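You operate a simulated robot arm through the tools that you are given. There is no shell and no other tool. Be economical: measure what you need, move in short steps, check, and stop when the job is done.

You are at the controls of a simulated robot arm. One attempt, no reset.

TASK
Run the block with the purple top at long dwell in the patcher, vent on.
Fine: one run; pull the slide out again; the heat knob and the two blocks beside it stay.

The check looks at the end state, three seconds after you hand in, the way a careful person would. Anything else that was tipped, shoved, dropped, spilled or broken makes it a failure.

THE ROBOT
A 6-joint arm with a two-finger parallel gripper, fixed in place. Base frame: the origin is at the foot of the arm, x ahead of it, y to its left, z up; the work surface is at about z = 0.802. Lengths are in m, angles in degrees, forces in N, time in s.
With the tool pointing down near the work surface it reaches from about 0.26 to 0.68 m from the base axis. Its first joint turns from -66.0 to 66.0 degrees. Payload 2.9 kg.
Tool frame: the origin (TCP) lies between the finger pads and is the grasp point; the fingertips stand 0.03 m ahead of it; z points along the fingers, y is the line along which they close. Largest opening 0.11 m; finger width 0.02, thickness 0.01; the body of the gripper, 0.048 by 0.112 m, starts 0.055 m behind the TCP.
Orientation is that of the tool frame in the base frame, as [roll, pitch, yaw] about the fixed x, y, z axes, in that order (R = Rz(yaw) Ry(pitch) Rx(roll)). With the fingers straight down and closing along the base's y, the tool's x points along the base's -x, its y along +y and its z along -z.

THE INTERFACE
- The arm moves only by the tool send_rows. Its argument "deltas" is a list of rows, each a list of 6 numbers: the shift along the tool's x, y, z in units of 250 mm (1.0 is 250 mm), then the turn, a rotation vector about the tool's x, y, z in units of 45 degrees (1.0 is 45 degrees). In form: [[tx, ty, tz, ax, ay, az], ...]. A call has 1 to 8 rows; each row is the pose to reach, as a shift and turn from the pose commanded when the call began, along the tool's axes at that moment. "fingers" is the finger opening in mm, from 0 to 110, set as the call begins (left out, the last holds). A call with a number of a shift or a turn outside -1 to 1 is refused whole. A row lasts 0.2 s, in which the tool goes at most 0.05 m and 8.6 degrees; a call with a longer step from one row to the next is refused whole, and so is a gripper value outside its range. Where a pose cannot be reached the arm comes as near as it can. A force on the tool above 40 N (or 10 N above the force at the start of the call, whichever is more), or a blocked arm, ends the call early, and 0.2 s more pass. Each finger travels about 0.108 m/s and halts on what it meets, pressing with about 36 N; the grip force reading is that of the motor and also rises with nothing between the fingers. The clock runs only during rows and for 0.2 s after the last one: add rows that repeat a pose to give the fingers time. It gives the time, the measured TCP pose, the force on the tool (base axes), the opening and the grip force at its end, in the units of the frame above (readings bear some noise).
- Cameras (640 x 400 px; columns grow to the right, rows downward): "scene" is fixed at [0.0851, 0.4276, 1.3889]; the picture's right is [-0.77, -0.64, 0.00], its down [-0.36, 0.43, -0.83] and it looks along [0.53, -0.64, -0.56] (base axes); focal length 374 px, centre (320, 200). "wrist" rides on the gripper at [-0.036, 0, -0.057] in the tool frame; the picture's right is [0.00, -1.00, 0.00], its down [0.97, 0.00, -0.24] and it looks along [0.24, 0.00, 0.97] (tool axes); focal length 218 px, centre (320, 200). There is no depth. A picture from a camera that has moved, and an enlarged one, comes with that camera's place and axes in the base frame and with its lens. The place of the scene camera against the robot may be out by one fixed shift of up to 0.018 m in any direction.
- snapshot(camera): a new picture of that camera. No time passes.
- zoom(camera, box): a new picture of the part [left, top, right, bottom] of that camera's present view, enlarged. No time passes.
- job_done(): hands the job in; it is judged then, once.

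Work in short steps. Places have to be worked out from the pictures, the camera data and where the tool is seen: move nearer, look again, correct. Check each grasp and each placing, and mend what went wrong. You have 120 turns and 64 pictures in all, those below and enlarged ones among them. Open the gripper and draw the arm clear of the work before you hand the job in, unless the task says otherwise; then end with one line.

The tools are called after ">>>" by a JSON object that holds its "fn" and its "kwargs". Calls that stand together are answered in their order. send_rows: Moves the arm, as the interface text tells. Its arguments: {"type":"object","properties":{"deltas":{"type":"array","items":{"type":"array","items":{"type":"number"}}},"fingers":{"type":"number"}},"required":["deltas"]} The other tools are called the same way: snapshot (camera) takes a picture; zoom (camera, box) takes an enlarged picture of a part of a camera's view; job_done () hands the job in.

At the start:

```text
time_s: 0.0
tcp_pos: [0.4017, 0.0887, 1.0961]
orientation: [180.0, 0.0, 180.0]
wrist_force: [-0.6, 0.1, -0.1]
grip_width: 0.11
grip_force: 0.1
```

scene: 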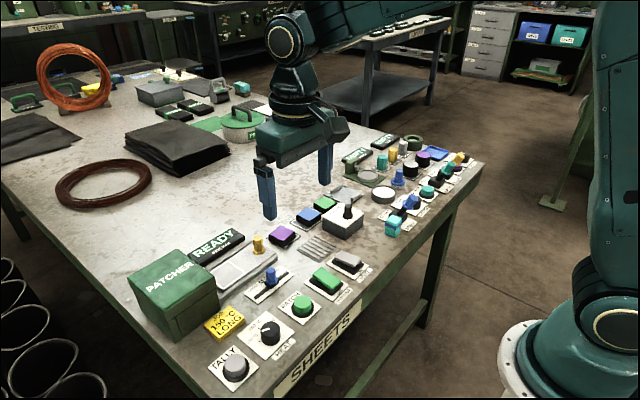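
wrist: 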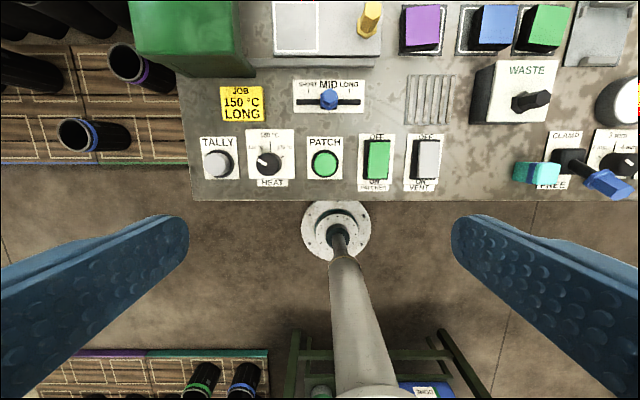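

I'll take enlarged looks at the patcher panel from both cameras before moving.

>>> {"fn": "zoom", "kwargs": {"camera": "wrist", "box": [180, 0, 480, 200]}}

>>> {"fn": "zoom", "kwargs": {"camera": "scene", "box": [120, 200, 400, 390]}}

>>> {"fn": "zoom", "kwargs": {"camera": "wrist", "box": [400, 0, 640, 200]}}

```text
2.00 times, centred on (330, 100) of wrist
camera zoom: at [0.439, 0.0882, 1.1537], right [0.0, -1.0, 0.0], down [-0.97, 0.0, 0.24], along [-0.24, 0.0, -0.97], focal length 436 px, centre (300, 400)
```

zoom: 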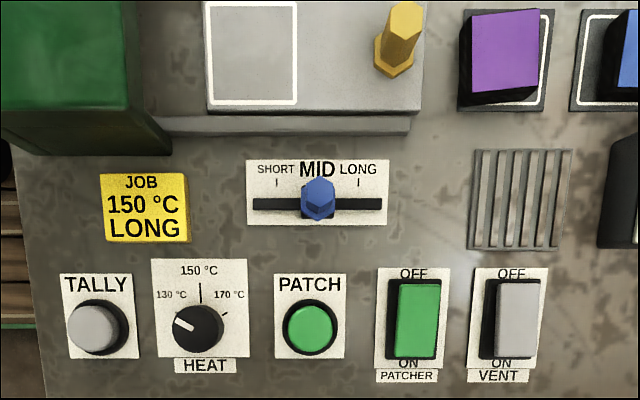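

```text
2.11 times, centred on (260, 295) of scene
camera zoom: at [0.0851, 0.4276, 1.3889], right [-0.77, -0.64, 0.0], down [-0.36, 0.43, -0.83], along [0.53, -0.64, -0.56], focal length 788 px, centre (446, 0)
```

zoom: 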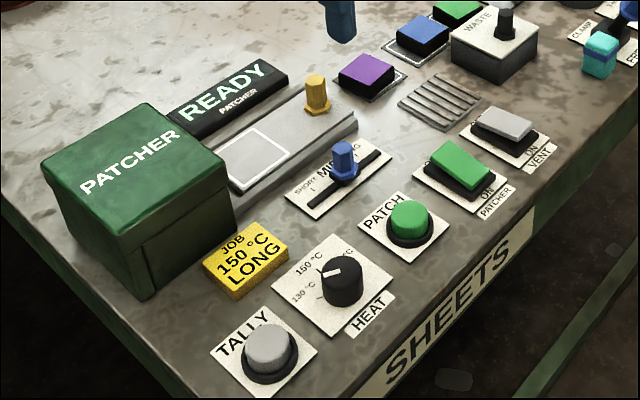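

```text
2.00 times, centred on (520, 100) of wrist
camera zoom: at [0.439, 0.0882, 1.1537], right [0.0, -1.0, 0.0], down [-0.97, 0.0, 0.24], along [-0.24, 0.0, -0.97], focal length 436 px, centre (-80, 400)
```

zoom: 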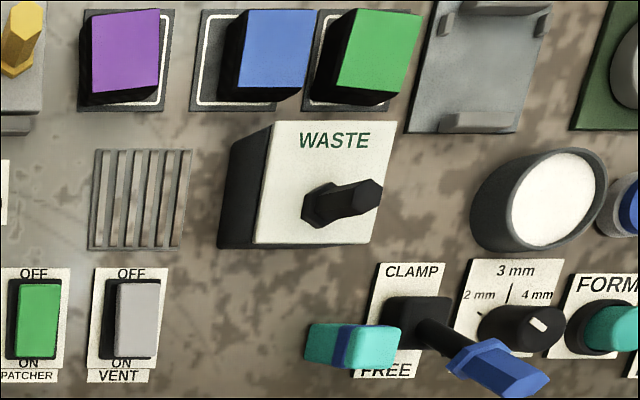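

The vent switch looks like about (0.42, -0.077), the purple block about (0.584, -0.04), and the dwell knob about (0.50, 0.076). I'll go over the vent switch, lower, and look closer.

>>> {"fn": "send_rows", "kwargs": {"deltas": [[0, -0.166, 0.1, 0, 0, 0], [0, -0.332, 0.2, 0, 0, 0], [0, -0.498, 0.3, 0, 0, 0], [0, -0.664, 0.4, 0, 0, 0], [0, -0.664, 0.4, 0, 0, 0]]}}

>>> {"fn": "snapshot", "kwargs": {"camera": "wrist"}}

>>> {"fn": "zoom", "kwargs": {"camera": "scene", "box": [290, 220, 390, 300]}}

```text
time_s: 1.2
tcp_pos: [0.4023, -0.0788, 0.9977]
orientation: [179.9, 0.0, 180.0]
wrist_force: [0.7, 0.6, 0.3]
grip_width: 0.1101
grip_force: 0.1
```

```text
58 pictures are left
camera wrist: at [0.439, -0.0778, 1.0541], right [0.0, -1.0, 0.0], down [-0.97, 0.0, 0.24], along [-0.24, 0.0, -0.97], focal length 218 px, centre (320, 200)
```

wrist: 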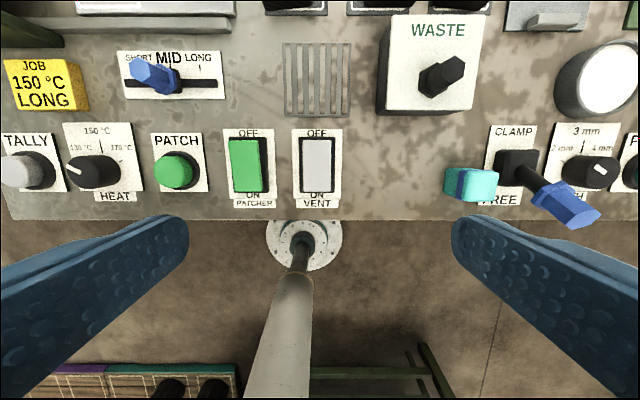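

```text
5.00 times, centred on (340, 260) of scene
camera zoom: at [0.0851, 0.4276, 1.3889], right [-0.77, -0.64, 0.0], down [-0.36, 0.43, -0.83], along [0.53, -0.64, -0.56], focal length 1872 px, centre (220, -100)
```

zoom: 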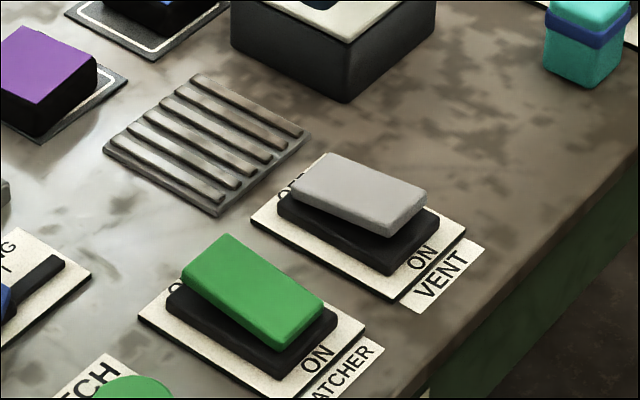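

The vent rocker's ON end (near side) is raised, so the vent is off; the patcher is on. I'll close the fingers and descend over the near end at about (0.403, -0.077).

>>> {"fn": "send_rows", "kwargs": {"deltas": [[0, 0.004, 0, 0, 0, 0], [0, 0.008, 0.15, 0, 0, 0], [0, 0.008, 0.3, 0, 0, 0], [0, 0.008, 0.44, 0, 0, 0], [0, 0.008, 0.5, 0, 0, 0], [0, 0.008, 0.5, 0, 0, 0]], "fingers": 0}}

>>> {"fn": "zoom", "kwargs": {"camera": "scene", "box": [290, 200, 415, 300]}}

```text
time_s: 2.6
tcp_pos: [0.4011, -0.0758, 0.8706]
orientation: [-179.9, 0.0, 180.0]
wrist_force: [-0.1, 0.6, 0.6]
grip_width: 0.0001
grip_force: 36.4
```

```text
4.00 times, centred on (352, 250) of scene
camera zoom: at [0.0851, 0.4276, 1.3889], right [-0.77, -0.64, 0.0], down [-0.36, 0.43, -0.83], along [0.53, -0.64, -0.56], focal length 1498 px, centre (190, 0)
```

zoom: 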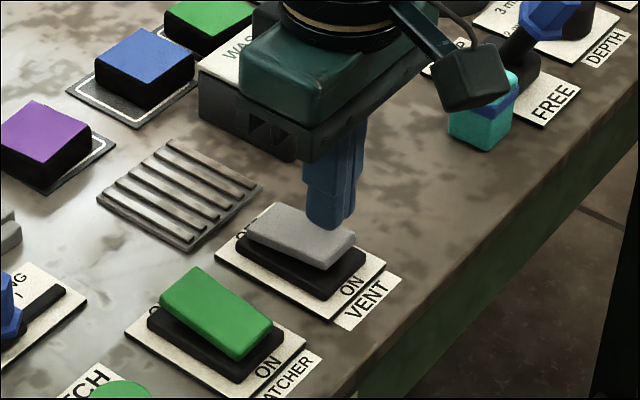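

The fingertips hang over the raised half of the vent rocker. I'll press down in small steps.

>>> {"fn": "send_rows", "kwargs": {"deltas": [[0, 0, 0.03, 0, 0, 0], [0, 0, 0.06, 0, 0, 0], [0, 0, 0.08, 0, 0, 0], [0, 0, 0.1, 0, 0, 0]]}}

>>> {"fn": "zoom", "kwargs": {"camera": "scene", "box": [290, 200, 415, 300]}}

```text
time_s: 3.5
tcp_pos: [0.4039, -0.0769, 0.8541]
orientation: [180.0, 0.2, -180.0]
wrist_force: [-4.0, 0.2, 8.3]
grip_width: 0.0
grip_force: 35.7
stopped in row 4: the force on the tool passed its limit (the readings are from after the stop); the commanded pose is now the measured one
```

```text
4.00 times, centred on (352, 250) of scene
camera zoom: at [0.0849, 0.4276, 1.3889], right [-0.77, -0.64, 0.0], down [-0.36, 0.43, -0.83], along [0.53, -0.64, -0.56], focal length 1498 px, centre (190, 0)
```

zoom: 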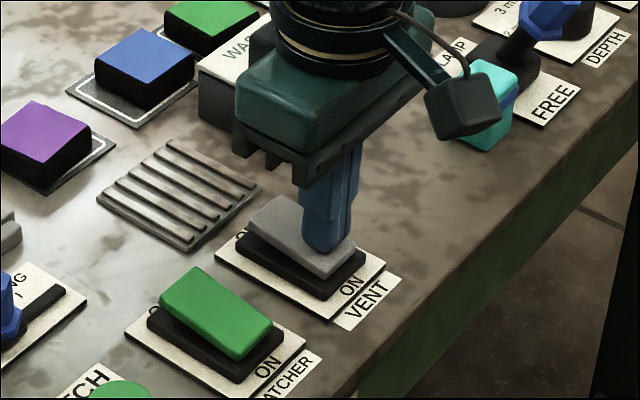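

The vent rocker has flipped to ON. I'll rise, open the fingers and go over the dwell knob for a close look.

>>> {"fn": "send_rows", "kwargs": {"deltas": [[0, 0, -0.18, 0, 0, 0], [0, 0, -0.36, 0, 0, 0], [-0.1, 0.15, -0.45, 0, 0, 0], [-0.2, 0.3, -0.45, 0, 0, 0], [-0.3, 0.45, -0.45, 0, 0, 0], [-0.38, 0.6, -0.45, 0, 0, 0], [-0.38, 0.61, -0.45, 0, 0, 0]], "fingers": 110}}

>>> {"fn": "snapshot", "kwargs": {"camera": "wrist"}}

>>> {"fn": "zoom", "kwargs": {"camera": "scene", "box": [290, 220, 390, 300]}}

```text
refused: row 3 steps farther than a row can; nothing moved
```

```text
54 pictures are left
camera wrist: at [0.4393, -0.0764, 0.9116], right [0.0, -1.0, 0.0], down [-0.97, 0.0, 0.24], along [-0.24, 0.0, -0.97], focal length 218 px, centre (320, 200)
```

wrist: 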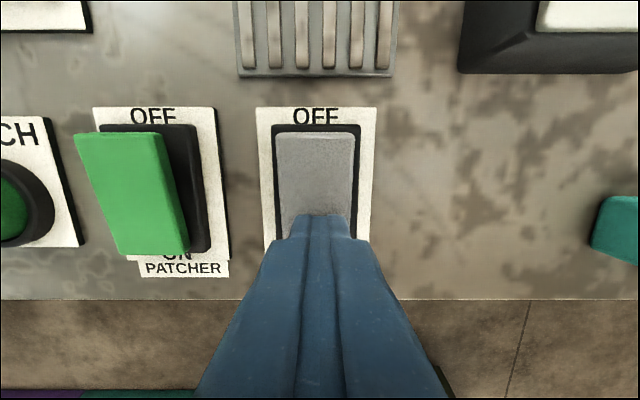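

```text
5.00 times, centred on (340, 260) of scene
camera zoom: at [0.0849, 0.4276, 1.3889], right [-0.77, -0.64, 0.0], down [-0.36, 0.43, -0.83], along [0.53, -0.64, -0.56], focal length 1872 px, centre (220, -100)
```

zoom: 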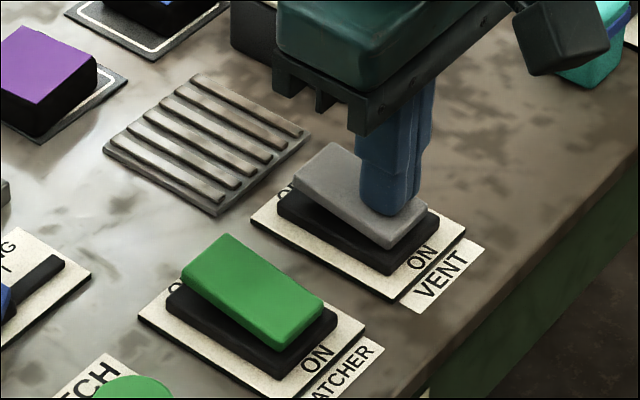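

A step was too long, so nothing moved. I'll rise first and then travel in smaller steps.

>>> {"fn": "send_rows", "kwargs": {"deltas": [[0, 0, -0.18, 0, 0, 0], [0, 0, -0.36, 0, 0, 0], [-0.08, 0.12, -0.45, 0, 0, 0], [-0.18, 0.27, -0.45, 0, 0, 0], [-0.28, 0.42, -0.45, 0, 0, 0], [-0.37, 0.56, -0.45, 0, 0, 0], [-0.38, 0.61, -0.45, 0, 0, 0], [-0.38, 0.61, -0.45, 0, 0, 0]]}}

>>> {"fn": "send_rows", "kwargs": {"deltas": [[0, 0, 0, 0, 0, 0], [0, 0, 0, 0, 0, 0], [0, 0, 0, 0, 0, 0]], "fingers": 110}}

>>> {"fn": "snapshot", "kwargs": {"camera": "wrist"}}

>>> {"fn": "zoom", "kwargs": {"camera": "scene", "box": [290, 220, 390, 300]}}

```text
time_s: 5.3
tcp_pos: [0.499, 0.0755, 0.9644]
orientation: [180.0, 0.1, -180.0]
wrist_force: [1.2, -0.5, -0.7]
grip_width: 0.0002
grip_force: 35.8
```

```text
time_s: 6.1
tcp_pos: [0.4993, 0.0761, 0.9638]
orientation: [180.0, 0.1, -180.0]
wrist_force: [0.1, 0.7, 0.3]
grip_width: 0.11
grip_force: 0.1
```

```text
52 pictures are left
camera wrist: at [0.5348, 0.0757, 1.0214], right [0.0, -1.0, 0.0], down [-0.97, 0.0, 0.24], along [-0.24, 0.0, -0.97], focal length 218 px, centre (320, 200)
```

wrist: 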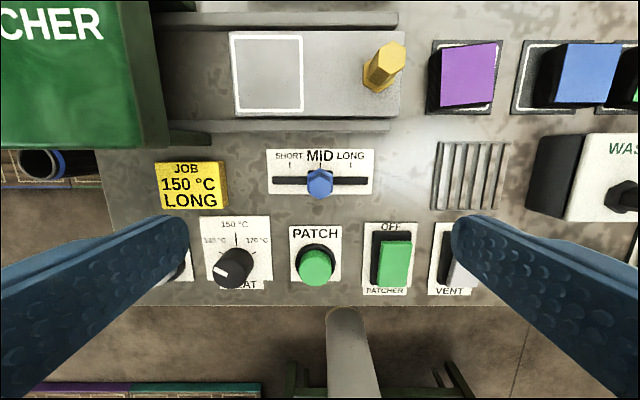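

```text
5.00 times, centred on (340, 260) of scene
camera zoom: at [0.0851, 0.4276, 1.3889], right [-0.77, -0.64, 0.0], down [-0.36, 0.43, -0.83], along [0.53, -0.64, -0.56], focal length 1872 px, centre (220, -100)
```

zoom: 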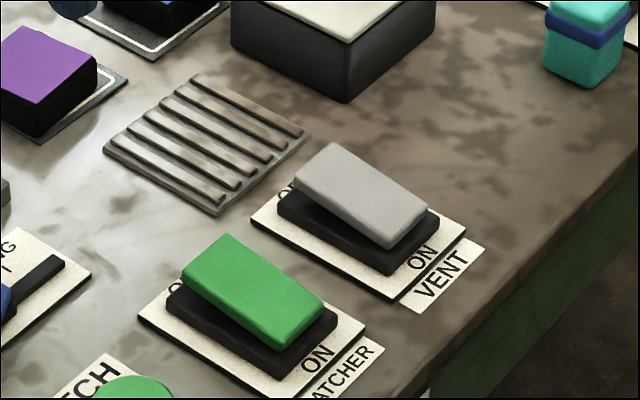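

Vent is on and the dwell knob is at about (0.502, 0.076), with LONG about 31 mm toward -y. I'll lower the gripper around the knob with the fingers 50 mm open.

>>> {"fn": "send_rows", "kwargs": {"deltas": [[-0.012, 0, 0.1, 0, 0, 0], [-0.012, 0, 0.25, 0, 0, 0], [-0.012, 0, 0.4, 0, 0, 0], [-0.012, 0, 0.46, 0, 0, 0], [-0.012, 0, 0.46, 0, 0, 0]], "fingers": 50}}

>>> {"fn": "zoom", "kwargs": {"camera": "scene", "box": [190, 200, 340, 300]}}

>>> {"fn": "snapshot", "kwargs": {"camera": "wrist"}}

```text
time_s: 7.3
tcp_pos: [0.5033, 0.0777, 0.8499]
orientation: [-179.9, 0.1, 180.0]
wrist_force: [-0.2, -0.3, -0.6]
grip_width: 0.0501
grip_force: 0.0
```

```text
4.00 times, centred on (265, 250) of scene
camera zoom: at [0.0851, 0.4276, 1.3889], right [-0.77, -0.64, 0.0], down [-0.36, 0.43, -0.83], along [0.53, -0.64, -0.56], focal length 1498 px, centre (540, 0)
```

zoom: 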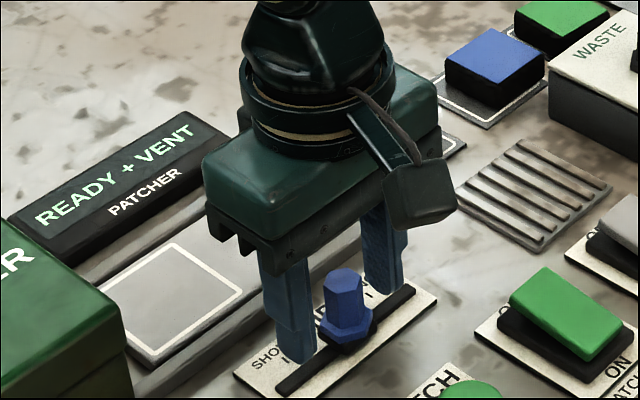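

```text
49 pictures are left
camera wrist: at [0.538, 0.0775, 0.908], right [0.0, -1.0, 0.0], down [-0.97, 0.0, 0.24], along [-0.24, 0.0, -0.97], focal length 218 px, centre (320, 200)
```

wrist: 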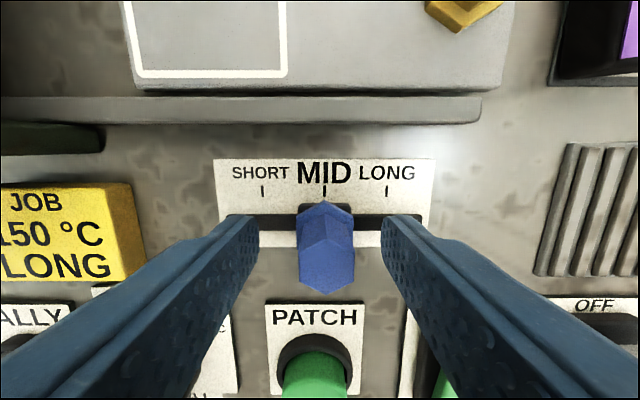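

The display now reads READY + VENT, and the knob stands between the fingers. I'll close on it, then slide it 32 mm toward LONG.

>>> {"fn": "send_rows", "kwargs": {"deltas": [[0, -0.004, 0, 0, 0, 0], [0, -0.004, 0, 0, 0, 0], [0, -0.004, 0, 0, 0, 0], [0, -0.035, 0, 0, 0, 0], [0, -0.07, 0, 0, 0, 0], [0, -0.1, 0, 0, 0, 0], [0, -0.128, 0, 0, 0, 0], [0, -0.128, 0, 0, 0, 0]], "fingers": 0}}

>>> {"fn": "snapshot", "kwargs": {"camera": "wrist"}}

```text
time_s: 9.1
tcp_pos: [0.5013, 0.0453, 0.8494]
orientation: [-180.0, 0.1, -179.8]
wrist_force: [7.7, 11.0, -10.0]
grip_width: 0.0197
grip_force: 44.9
```

```text
48 pictures are left
camera wrist: at [0.538, 0.0454, 0.9082], right [0.0, -1.0, 0.0], down [-0.97, 0.0, 0.24], along [-0.24, 0.0, -0.97], focal length 218 px, centre (320, 200)
```

wrist: 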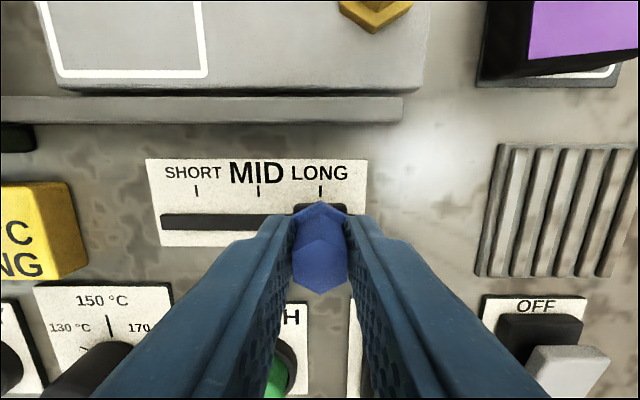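

The knob stands under the LONG tick, though MID is still bold. I'll release and look again.

>>> {"fn": "send_rows", "kwargs": {"deltas": [[0, 0, 0, 0, 0, 0], [0, 0, 0, 0, 0, 0], [0, 0, -0.1, 0, 0, 0], [0, 0, -0.25, 0, 0, 0], [0, 0, -0.25, 0, 0, 0]], "fingers": 50}}

>>> {"fn": "snapshot", "kwargs": {"camera": "wrist"}}

```text
time_s: 10.3
tcp_pos: [0.5026, 0.0456, 0.915]
orientation: [-180.0, 0.1, -180.0]
wrist_force: [-0.7, -0.1, 0.8]
grip_width: 0.0501
grip_force: 0.1
```

```text
47 pictures are left
camera wrist: at [0.5379, 0.0447, 0.9716], right [0.0, -1.0, 0.0], down [-0.97, 0.0, 0.24], along [-0.24, 0.0, -0.97], focal length 218 px, centre (320, 200)
```

wrist: 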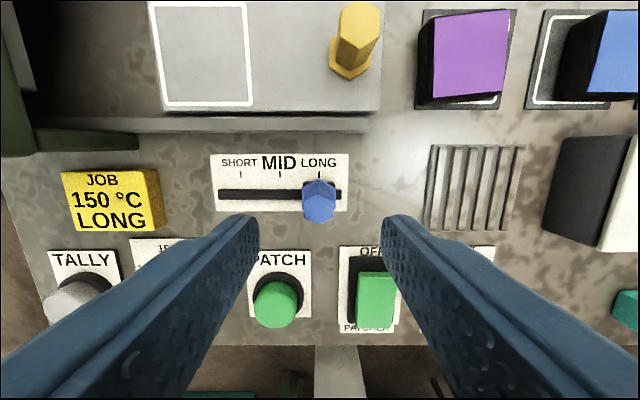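

Dwell is on LONG. Next I move over the purple block at about (0.585, -0.045) and turn the gripper 90° so the fingers close along x, clear of the neighbours.

>>> {"fn": "send_rows", "kwargs": {"deltas": [[0, 0, -0.12, 0, 0, 0.16], [-0.06, -0.07, -0.2, 0, 0, 0.33], [-0.13, -0.15, -0.2, 0, 0, 0.5], [-0.2, -0.22, -0.2, 0, 0, 0.67], [-0.27, -0.3, -0.2, 0, 0, 0.84], [-0.328, -0.362, -0.2, 0, 0, 1.0], [-0.328, -0.362, -0.2, 0, 0, 1.0]], "fingers": 70}}

>>> {"fn": "send_rows", "kwargs": {"deltas": [[0, 0, 0, 0, 0, 0.17], [0, 0, 0, 0, 0, 0.34], [0, 0, 0, 0, 0, 0.51], [0, 0, 0, 0, 0, 0.68], [0, 0, 0, 0, 0, 0.85], [0, 0, 0, 0, 0, 1.0], [0, 0, 0, 0, 0, 1.0]]}}

>>> {"fn": "snapshot", "kwargs": {"camera": "wrist"}}

>>> {"fn": "snapshot", "kwargs": {"camera": "scene"}}

```text
time_s: 11.9
tcp_pos: [0.5829, -0.0485, 0.9644]
orientation: [179.9, 0.1, 134.9]
wrist_force: [0.4, 0.5, 0.1]
grip_width: 0.0701
grip_force: 0.1
```

```text
time_s: 13.5
tcp_pos: [0.5849, -0.0467, 0.9636]
orientation: [179.9, 0.0, 89.9]
wrist_force: [0.5, -0.2, 1.2]
grip_width: 0.0699
grip_force: 0.1
```

```text
46 pictures are left
camera wrist: at [0.5834, -0.0823, 1.0212], right [-1.0, 0.0, 0.0], down [0.0, 0.97, 0.24], along [0.0, 0.24, -0.97], focal length 218 px, centre (320, 200)
```

wrist: 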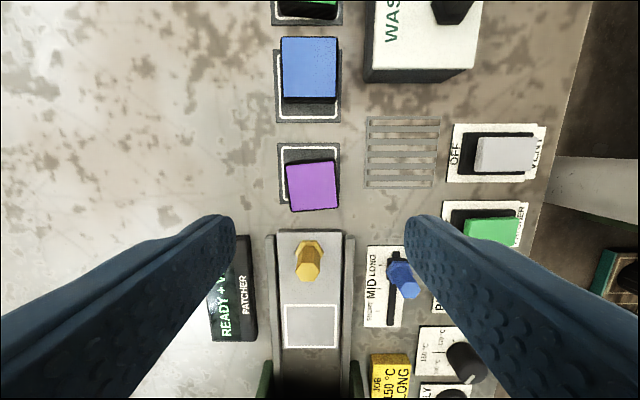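

```text
45 pictures are left
```

scene: 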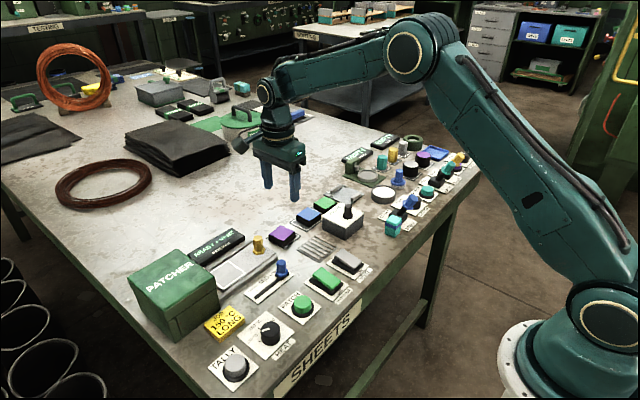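

The purple block's top is at about (0.591, -0.047), z≈0.82, rotated slightly. I'll enlarge to measure its angle.

>>> {"fn": "zoom", "kwargs": {"camera": "wrist", "box": [250, 130, 378, 210]}}

>>> {"fn": "zoom", "kwargs": {"camera": "scene", "box": [210, 200, 340, 281]}}

>>> {"fn": "zoom", "kwargs": {"camera": "wrist", "box": [220, 220, 400, 400]}}

```text
5.00 times, centred on (314, 170) of wrist
camera zoom: at [0.5834, -0.0823, 1.0212], right [-1.0, 0.0, 0.0], down [0.0, 0.97, 0.24], along [0.0, 0.24, -0.97], focal length 1091 px, centre (350, 350)
```

zoom: 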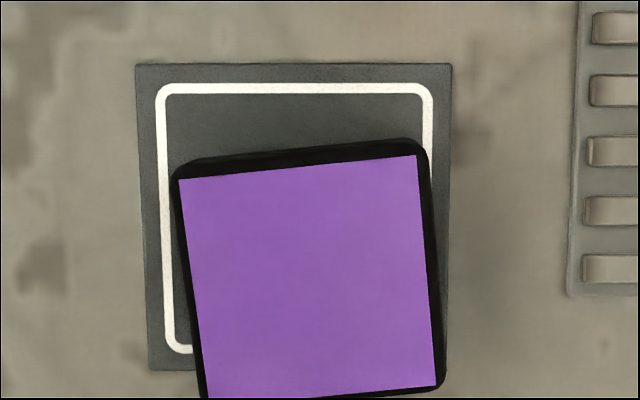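

```text
4.92 times, centred on (275, 240) of scene
camera zoom: at [0.0851, 0.4276, 1.3889], right [-0.77, -0.64, 0.0], down [-0.36, 0.43, -0.83], along [0.53, -0.64, -0.56], focal length 1844 px, centre (542, 1)
```

zoom: 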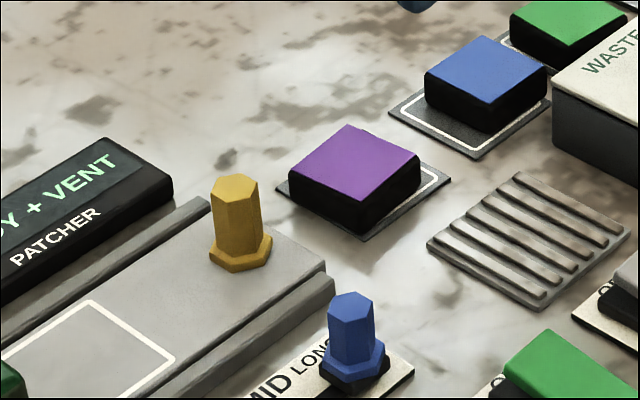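

```text
2.22 times, centred on (310, 310) of wrist
camera zoom: at [0.5834, -0.0823, 1.0212], right [-1.0, 0.0, 0.0], down [0.0, 0.97, 0.24], along [0.0, 0.24, -0.97], focal length 485 px, centre (342, -44)
```

zoom: 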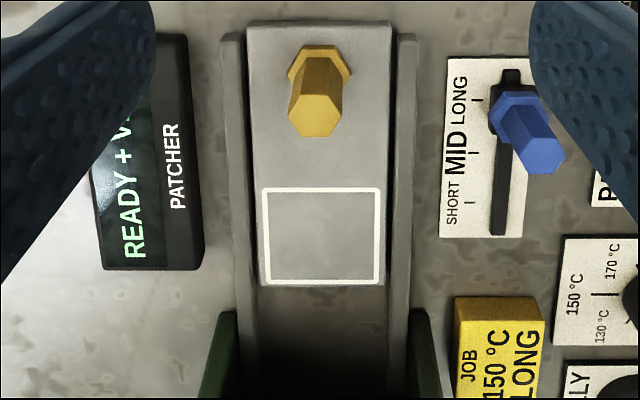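

The block is turned about 5.8°. I'll align, lower partway over it, and look.

>>> {"fn": "send_rows", "kwargs": {"deltas": [[-0.004, 0.024, 0.1, 0, 0, -0.129], [-0.004, 0.024, 0.22, 0, 0, -0.129], [-0.004, 0.024, 0.32, 0, 0, -0.129], [-0.004, 0.024, 0.32, 0, 0, -0.129]], "fingers": 70}}

>>> {"fn": "snapshot", "kwargs": {"camera": "wrist"}}

>>> {"fn": "zoom", "kwargs": {"camera": "scene", "box": [210, 180, 370, 280]}}

```text
time_s: 14.5
tcp_pos: [0.5897, -0.0467, 0.8839]
orientation: [179.9, 0.1, 95.8]
wrist_force: [-0.5, 0.0, 0.2]
grip_width: 0.0702
grip_force: 0.0
```

```text
41 pictures are left
camera wrist: at [0.5932, -0.0823, 0.9413], right [-0.99, -0.1, 0.0], down [-0.1, 0.97, 0.24], along [-0.02, 0.24, -0.97], focal length 218 px, centre (320, 200)
```

wrist: 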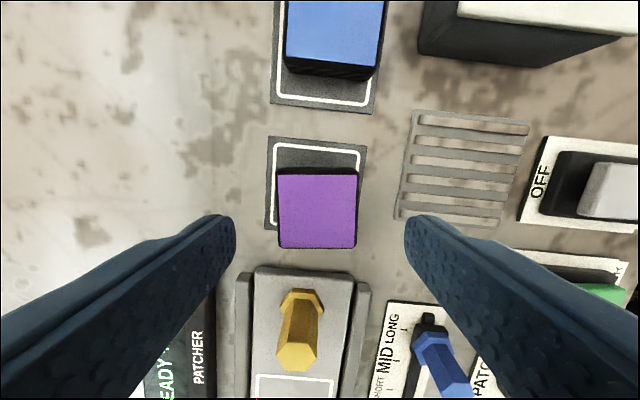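

```text
4.00 times, centred on (290, 230) of scene
camera zoom: at [0.0851, 0.4276, 1.3889], right [-0.77, -0.64, 0.0], down [-0.36, 0.43, -0.83], along [0.53, -0.64, -0.56], focal length 1498 px, centre (440, 80)
```

zoom: 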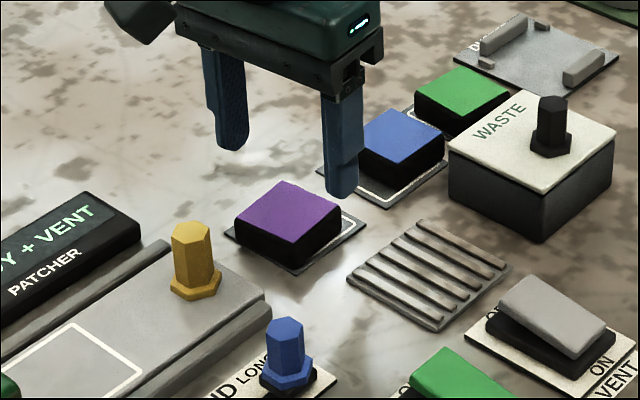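

Aligned over the block to within about 2 mm. I'll descend to z≈0.84 and close.

>>> {"fn": "send_rows", "kwargs": {"deltas": [[-0.005, 0.006, 0.08, 0, 0, 0], [-0.005, 0.006, 0.15, 0, 0, 0], [-0.005, 0.006, 0.176, 0, 0, 0], [-0.005, 0.006, 0.176, 0, 0, 0]]}}

>>> {"fn": "zoom", "kwargs": {"camera": "scene", "box": [210, 180, 370, 280]}}

```text
time_s: 15.5
tcp_pos: [0.5922, -0.048, 0.8394]
orientation: [179.9, 0.0, 95.8]
wrist_force: [-0.3, -0.1, 0.0]
grip_width: 0.0702
grip_force: 0.1
```

```text
4.00 times, centred on (290, 230) of scene
camera zoom: at [0.0851, 0.4276, 1.3889], right [-0.77, -0.64, 0.0], down [-0.36, 0.43, -0.83], along [0.53, -0.64, -0.56], focal length 1498 px, centre (440, 80)
```

zoom: 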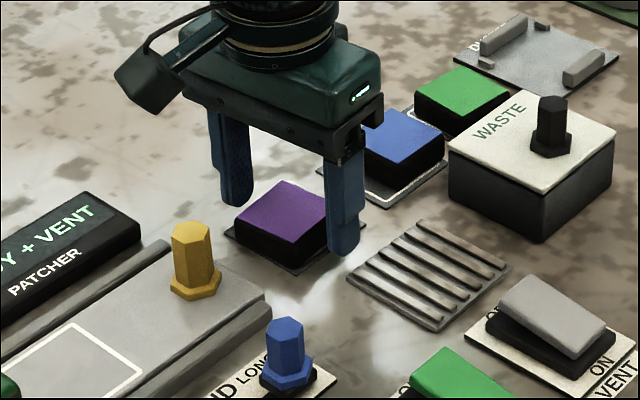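

The fingers straddle the block. I'll close and lift.

>>> {"fn": "send_rows", "kwargs": {"deltas": [[0, 0, 0.006, 0, 0, 0], [0, 0, 0.006, 0, 0, 0], [0, 0, 0.006, 0, 0, 0], [0, 0, -0.05, 0, 0, 0], [0, 0, -0.2, 0, 0, 0], [0, 0, -0.36, 0, 0, 0], [0, 0, -0.44, 0, 0, 0], [0, 0, -0.44, 0, 0, 0]], "fingers": 0}}

>>> {"fn": "snapshot", "kwargs": {"camera": "wrist"}}

>>> {"fn": "zoom", "kwargs": {"camera": "scene", "box": [190, 140, 350, 260]}}

```text
time_s: 17.3
tcp_pos: [0.5918, -0.0507, 0.9499]
orientation: [179.8, -0.1, 95.9]
wrist_force: [0.4, 0.0, -0.7]
grip_width: 0.0001
grip_force: 36.5
```

```text
38 pictures are left
camera wrist: at [0.5955, -0.0847, 1.0082], right [-0.99, -0.1, 0.0], down [-0.1, 0.97, 0.24], along [-0.02, 0.24, -0.97], focal length 218 px, centre (320, 200)
```

wrist: 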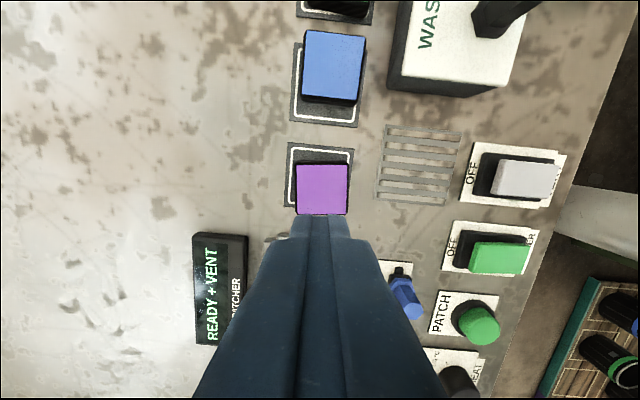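

```text
3.33 times, centred on (270, 200) of scene
camera zoom: at [0.0851, 0.4276, 1.3889], right [-0.77, -0.64, 0.0], down [-0.36, 0.43, -0.83], along [0.53, -0.64, -0.56], focal length 1248 px, centre (487, 200)
```

zoom: 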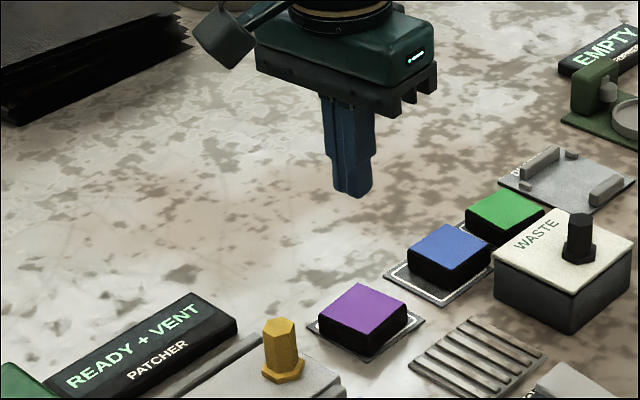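

The grasp missed (opening 0) though the block has not moved; the tips were probably too high on its edge. I'll reopen, go back down over (0.592, -0.048), and go deeper.

>>> {"fn": "send_rows", "kwargs": {"deltas": [[0.004, 0, 0, 0, 0, 0], [0.006, 0, 0, 0, 0, 0], [0.006, 0, 0.1, 0, 0, 0], [0.006, 0, 0.25, 0, 0, 0], [0.006, 0, 0.4, 0, 0, 0], [0.006, 0, 0.44, 0, 0, 0], [0.006, 0, 0.45, 0, 0, 0], [0.006, 0, 0.45, 0, 0, 0]], "fingers": 70}}

>>> {"fn": "snapshot", "kwargs": {"camera": "wrist"}}

```text
time_s: 19.1
tcp_pos: [0.5913, -0.0482, 0.8363]
orientation: [179.9, 0.0, 95.8]
wrist_force: [0.0, 0.3, 0.3]
grip_width: 0.0701
grip_force: 0.1
```

```text
36 pictures are left
camera wrist: at [0.5945, -0.0825, 0.8946], right [-0.99, -0.1, 0.0], down [-0.1, 0.97, 0.24], along [-0.02, 0.24, -0.97], focal length 218 px, centre (320, 200)
```

wrist: 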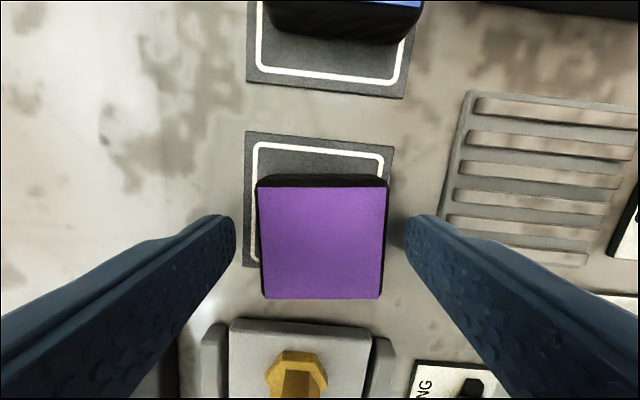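

The fingers sit squarely either side of the block, tips at z≈0.806. I'll close without lifting and read the opening.

>>> {"fn": "send_rows", "kwargs": {"deltas": [[0, 0, 0, 0, 0, 0], [0, 0, 0, 0, 0, 0], [0, 0, 0, 0, 0, 0]], "fingers": 30}}

>>> {"fn": "snapshot", "kwargs": {"camera": "wrist"}}

```text
time_s: 19.9
tcp_pos: [0.5914, -0.0482, 0.8376]
orientation: [179.9, 0.0, 95.7]
wrist_force: [-0.3, 0.0, -0.1]
grip_width: 0.0472
grip_force: 36.1
```

```text
35 pictures are left
camera wrist: at [0.5945, -0.0824, 0.8946], right [-0.99, -0.1, 0.0], down [-0.1, 0.97, 0.24], along [-0.02, 0.24, -0.97], focal length 218 px, centre (320, 200)
```

wrist: 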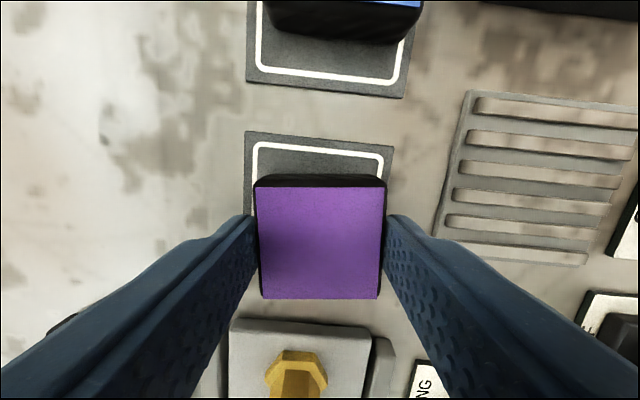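

It is gripped at 47 mm. I'll lift slowly and check that it holds.

>>> {"fn": "send_rows", "kwargs": {"deltas": [[0, 0, -0.01, 0, 0, 0], [0, 0, -0.03, 0, 0, 0], [0, 0, -0.05, 0, 0, 0], [0, 0, -0.07, 0, 0, 0], [0, 0, -0.09, 0, 0, 0]], "fingers": 0}}

>>> {"fn": "zoom", "kwargs": {"camera": "scene", "box": [190, 160, 350, 260]}}

```text
time_s: 21.1
tcp_pos: [0.5923, -0.0465, 0.8603]
orientation: [179.9, 0.0, 95.8]
wrist_force: [0.8, -0.7, 0.4]
grip_width: 0.0469
grip_force: 36.1
```

```text
4.00 times, centred on (270, 210) of scene
camera zoom: at [0.0851, 0.4276, 1.3889], right [-0.77, -0.64, 0.0], down [-0.36, 0.43, -0.83], along [0.53, -0.64, -0.56], focal length 1498 px, centre (520, 160)
```

zoom: 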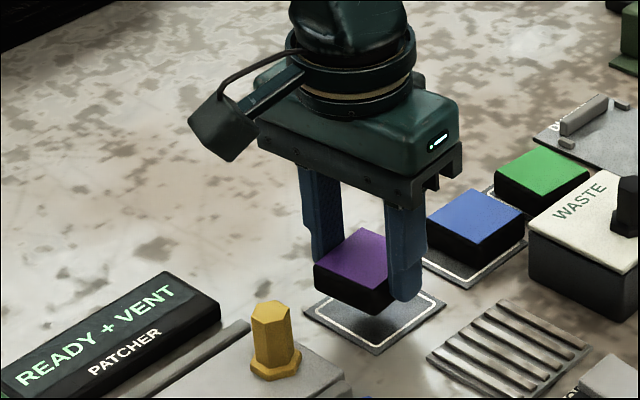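

The block is held level. I'll rise, carry it over the tray square at about (0.595, 0.121), squaring the gripper, and look.

>>> {"fn": "send_rows", "kwargs": {"deltas": [[0, 0, -0.15, 0, 0, 0], [0, 0, -0.3, 0, 0, 0], [0.16, 0.02, -0.3, 0, 0, 0.03], [0.33, 0.04, -0.3, 0, 0, 0.06], [0.5, 0.06, -0.3, 0, 0, 0.1], [0.64, 0.078, -0.3, 0, 0, 0.129], [0.677, 0.081, -0.3, 0, 0, 0.129], [0.677, 0.081, -0.3, 0, 0, 0.129]]}}

>>> {"fn": "snapshot", "kwargs": {"camera": "wrist"}}

>>> {"fn": "zoom", "kwargs": {"camera": "scene", "box": [120, 160, 320, 340]}}

```text
time_s: 22.9
tcp_pos: [0.5942, 0.123, 0.9359]
orientation: [179.9, 0.0, 90.0]
wrist_force: [-0.6, 0.1, -0.6]
grip_width: 0.0473
grip_force: 36.2
```

```text
33 pictures are left
camera wrist: at [0.5935, 0.0879, 0.9935], right [-1.0, 0.0, 0.0], down [0.0, 0.97, 0.24], along [0.0, 0.24, -0.97], focal length 218 px, centre (320, 200)
```

wrist: 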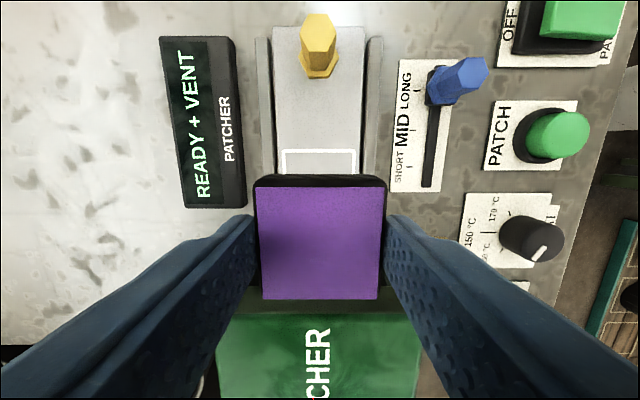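

```text
2.22 times, centred on (220, 250) of scene
camera zoom: at [0.0851, 0.4276, 1.3889], right [-0.77, -0.64, 0.0], down [-0.36, 0.43, -0.83], along [0.53, -0.64, -0.56], focal length 832 px, centre (542, 89)
```

zoom: 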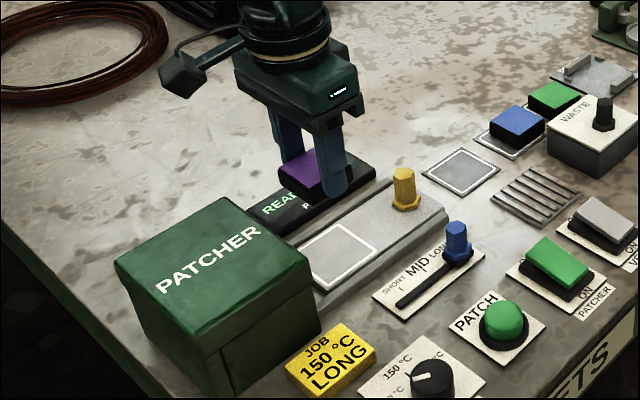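

The block is centred over the tray square, which is at about (0.594, 0.121). I'll lower to just above the tray.

>>> {"fn": "send_rows", "kwargs": {"deltas": [[0, 0, 0.12, 0, 0, 0], [0, 0, 0.25, 0, 0, 0], [0, 0, 0.33, 0, 0, 0], [0, 0, 0.35, 0, 0, 0], [0, 0, 0.35, 0, 0, 0]]}}

>>> {"fn": "zoom", "kwargs": {"camera": "scene", "box": [140, 190, 300, 300]}}

>>> {"fn": "snapshot", "kwargs": {"camera": "wrist"}}

```text
time_s: 24.1
tcp_pos: [0.594, 0.1226, 0.8473]
orientation: [179.9, 0.1, 90.0]
wrist_force: [0.0, 0.3, -0.3]
grip_width: 0.0469
grip_force: 36.5
```

```text
3.64 times, centred on (220, 245) of scene
camera zoom: at [0.0851, 0.4276, 1.3889], right [-0.77, -0.64, 0.0], down [-0.36, 0.43, -0.83], along [0.53, -0.64, -0.56], focal length 1362 px, centre (684, 36)
```

zoom: 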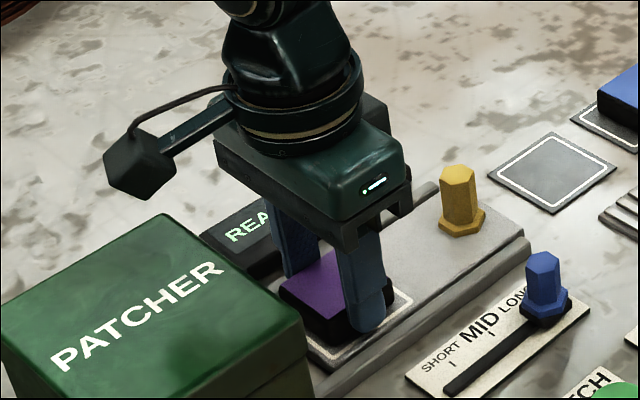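

```text
30 pictures are left
camera wrist: at [0.5937, 0.0873, 0.9051], right [-1.0, 0.0, 0.0], down [0.0, 0.97, 0.24], along [0.0, 0.24, -0.97], focal length 218 px, centre (320, 200)
```

wrist: 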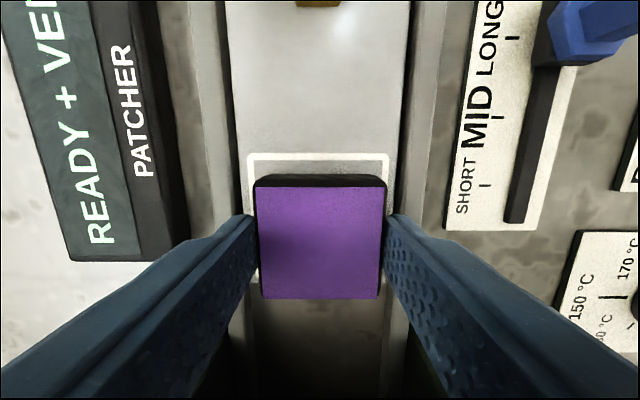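

The block sits centred inside the square outline. I'll lower the last few millimetres slowly.

>>> {"fn": "send_rows", "kwargs": {"deltas": [[0, 0, 0.008, 0, 0, 0], [0, 0, 0.014, 0, 0, 0], [0, 0, 0.02, 0, 0, 0], [0, 0, 0.024, 0, 0, 0], [0, 0, 0.028, 0, 0, 0]]}}

>>> {"fn": "zoom", "kwargs": {"camera": "scene", "box": [180, 220, 260, 300]}}

```text
time_s: 25.1
tcp_pos: [0.595, 0.1231, 0.8455]
orientation: [179.8, -0.1, 90.1]
wrist_force: [-4.1, -0.3, 6.4]
grip_width: 0.0471
grip_force: 35.9
stopped in row 5: the force on the tool passed its limit (the readings are from after the stop); the commanded pose is now the measured one
```

```text
5.00 times, centred on (220, 260) of scene
camera zoom: at [0.0849, 0.4276, 1.3889], right [-0.77, -0.64, 0.0], down [-0.36, 0.43, -0.83], along [0.53, -0.64, -0.56], focal length 1872 px, centre (820, -100)
```

zoom: 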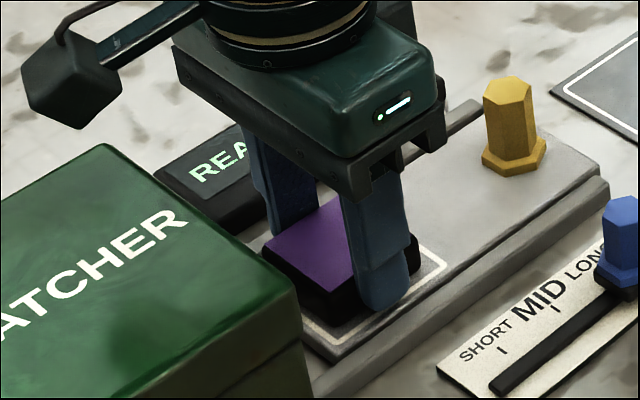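

It has touched the tray. I'll release gently (56 mm), then lift clear and look.

>>> {"fn": "send_rows", "kwargs": {"deltas": [[0, 0, 0, 0, 0, 0], [0, 0, 0, 0, 0, 0], [0, 0, -0.05, 0, 0, 0], [0, 0, -0.15, 0, 0, 0], [0, 0, -0.3, 0, 0, 0], [-0.16, 0, -0.3, 0, 0, 0], [-0.3, 0, -0.3, 0, 0, 0], [-0.3, 0, -0.3, 0, 0, 0]], "fingers": 56}}

>>> {"fn": "snapshot", "kwargs": {"camera": "wrist"}}

>>> {"fn": "zoom", "kwargs": {"camera": "scene", "box": [120, 200, 320, 320]}}

```text
time_s: 26.9
tcp_pos: [0.5934, 0.0503, 0.9171]
orientation: [179.7, -0.1, 90.1]
wrist_force: [-0.1, -0.2, -0.6]
grip_width: 0.0561
grip_force: 0.0
```

```text
28 pictures are left
camera wrist: at [0.5937, 0.0138, 0.9754], right [-1.0, 0.0, 0.0], down [0.0, 0.97, 0.24], along [0.0, 0.24, -0.97], focal length 218 px, centre (320, 200)
```

wrist: 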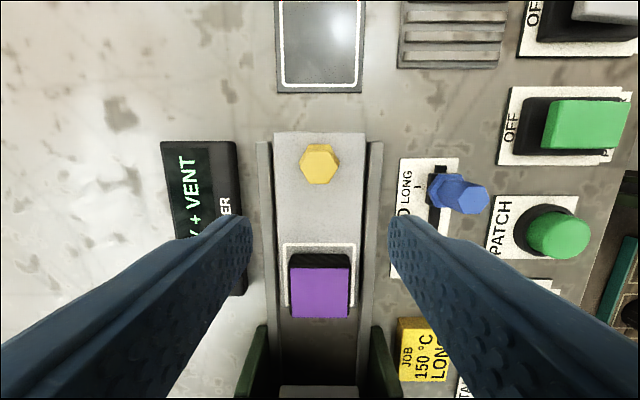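

```text
3.20 times, centred on (220, 260) of scene
camera zoom: at [0.0851, 0.4276, 1.3889], right [-0.77, -0.64, 0.0], down [-0.36, 0.43, -0.83], along [0.53, -0.64, -0.56], focal length 1198 px, centre (640, 8)
```

zoom: 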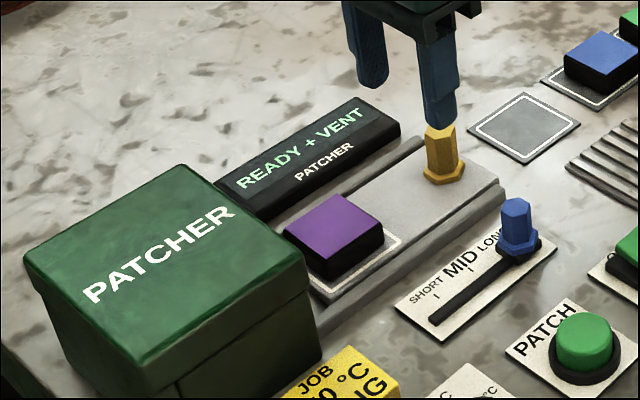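

The block lies within the square. The slide handle is at about (0.594, 0.026), top z≈0.85; I'll lower the open fingers around it.

>>> {"fn": "send_rows", "kwargs": {"deltas": [[-0.1, 0.002, 0, 0, 0, 0], [-0.1, 0.002, 0.1, 0, 0, 0], [-0.1, 0.002, 0.2, 0, 0, 0], [-0.1, 0.002, 0.264, 0, 0, 0], [-0.1, 0.002, 0.264, 0, 0, 0]], "fingers": 56}}

>>> {"fn": "snapshot", "kwargs": {"camera": "wrist"}}

>>> {"fn": "zoom", "kwargs": {"camera": "scene", "box": [180, 200, 340, 300]}}

```text
time_s: 28.1
tcp_pos: [0.596, 0.0248, 0.8535]
orientation: [179.8, 0.0, 90.1]
wrist_force: [-0.3, -0.5, 0.5]
grip_width: 0.056
grip_force: 0.1
```

```text
26 pictures are left
camera wrist: at [0.5961, -0.0119, 0.9109], right [-1.0, 0.0, 0.0], down [0.0, 0.97, 0.24], along [0.0, 0.24, -0.97], focal length 218 px, centre (320, 200)
```

wrist: 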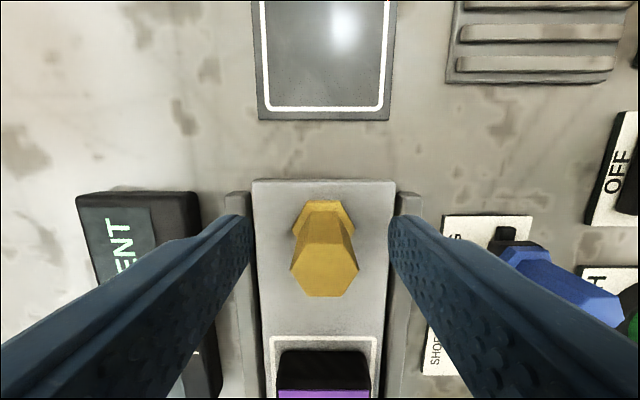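

```text
4.00 times, centred on (260, 250) of scene
camera zoom: at [0.0851, 0.4276, 1.3889], right [-0.77, -0.64, 0.0], down [-0.36, 0.43, -0.83], along [0.53, -0.64, -0.56], focal length 1498 px, centre (560, 0)
```

zoom: 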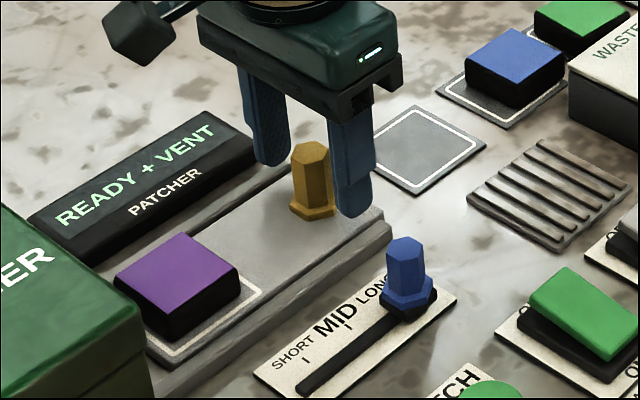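

The handle is centred between the fingers. I'll close on it and check the grip.

>>> {"fn": "send_rows", "kwargs": {"deltas": [[-0.004, 0, 0, 0, 0, 0], [-0.004, 0, 0, 0, 0, 0], [-0.004, 0, 0, 0, 0, 0]], "fingers": 0}}

```text
time_s: 28.9
tcp_pos: [0.5956, 0.023, 0.8544]
orientation: [-180.0, 0.0, 90.1]
wrist_force: [-10.1, 1.7, 3.8]
grip_width: 0.0216
grip_force: 45.0
```

The handle is held at 22 mm. I'll push the slide toward the patcher at a gentle pace.

>>> {"fn": "send_rows", "kwargs": {"deltas": [[0.03, 0, 0, 0, 0, 0], [0.06, 0, 0, 0, 0, 0], [0.1, 0, 0, 0, 0, 0], [0.14, 0, 0, 0, 0, 0], [0.18, 0, 0, 0, 0, 0], [0.22, 0, 0, 0, 0, 0], [0.26, 0, 0, 0, 0, 0], [0.28, 0, 0, 0, 0, 0]]}}

>>> {"fn": "zoom", "kwargs": {"camera": "scene", "box": [120, 190, 320, 330]}}

```text
time_s: 30.7
tcp_pos: [0.596, 0.0908, 0.8541]
orientation: [179.9, 0.0, 90.1]
wrist_force: [-1.1, -0.2, -18.7]
grip_width: 0.0215
grip_force: 44.7
```

```text
2.86 times, centred on (220, 260) of scene
camera zoom: at [0.0854, 0.4277, 1.3888], right [-0.77, -0.64, 0.0], down [-0.36, 0.43, -0.83], along [0.53, -0.64, -0.56], focal length 1070 px, centre (606, 29)
```

zoom: 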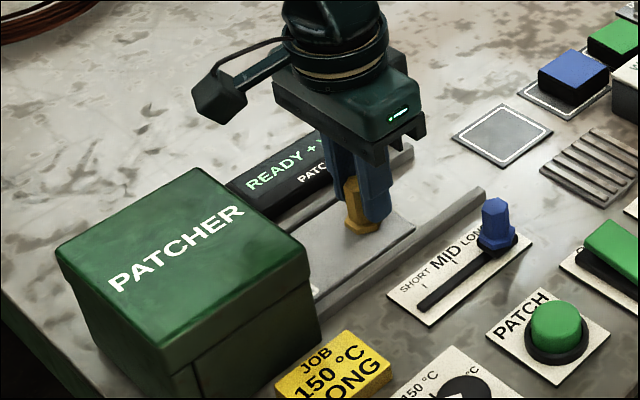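

The slide is moving in and the block is entering the box. I'll continue until it stops.

>>> {"fn": "send_rows", "kwargs": {"deltas": [[0.03, 0, 0, 0, 0, 0], [0.06, 0, 0, 0, 0, 0], [0.09, 0, 0, 0, 0, 0], [0.12, 0, 0, 0, 0, 0], [0.15, 0, 0, 0, 0, 0], [0.18, 0, 0, 0, 0, 0]]}}

>>> {"fn": "zoom", "kwargs": {"camera": "scene", "box": [120, 190, 320, 330]}}

>>> {"fn": "snapshot", "kwargs": {"camera": "wrist"}}

```text
time_s: 32.1
tcp_pos: [0.5938, 0.1316, 0.8541]
orientation: [179.8, 0.1, 89.6]
wrist_force: [-12.4, -33.1, -0.8]
grip_width: 0.0216
grip_force: 44.7
```

```text
2.86 times, centred on (220, 260) of scene
camera zoom: at [0.0849, 0.4268, 1.3891], right [-0.77, -0.64, 0.0], down [-0.36, 0.43, -0.83], along [0.53, -0.64, -0.56], focal length 1070 px, centre (606, 29)
```

zoom: 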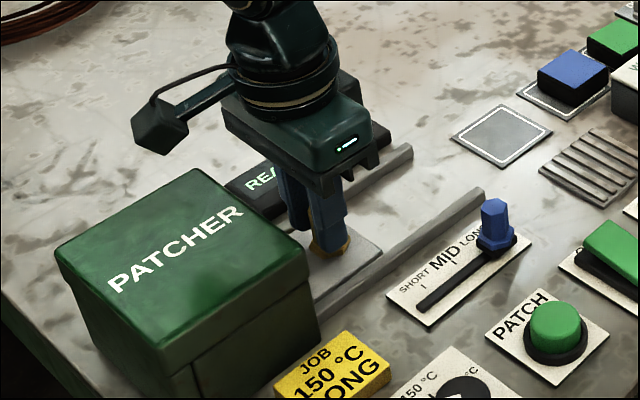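

```text
22 pictures are left
camera wrist: at [0.5944, 0.0966, 0.9126], right [-1.0, 0.01, 0.0], down [0.01, 0.97, 0.24], along [0.0, 0.24, -0.97], focal length 218 px, centre (320, 200)
```

wrist: 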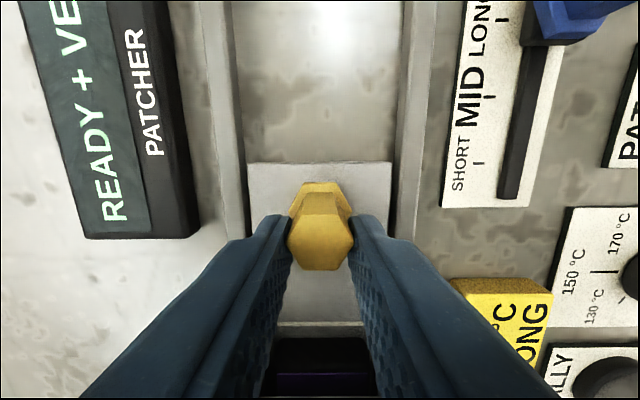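

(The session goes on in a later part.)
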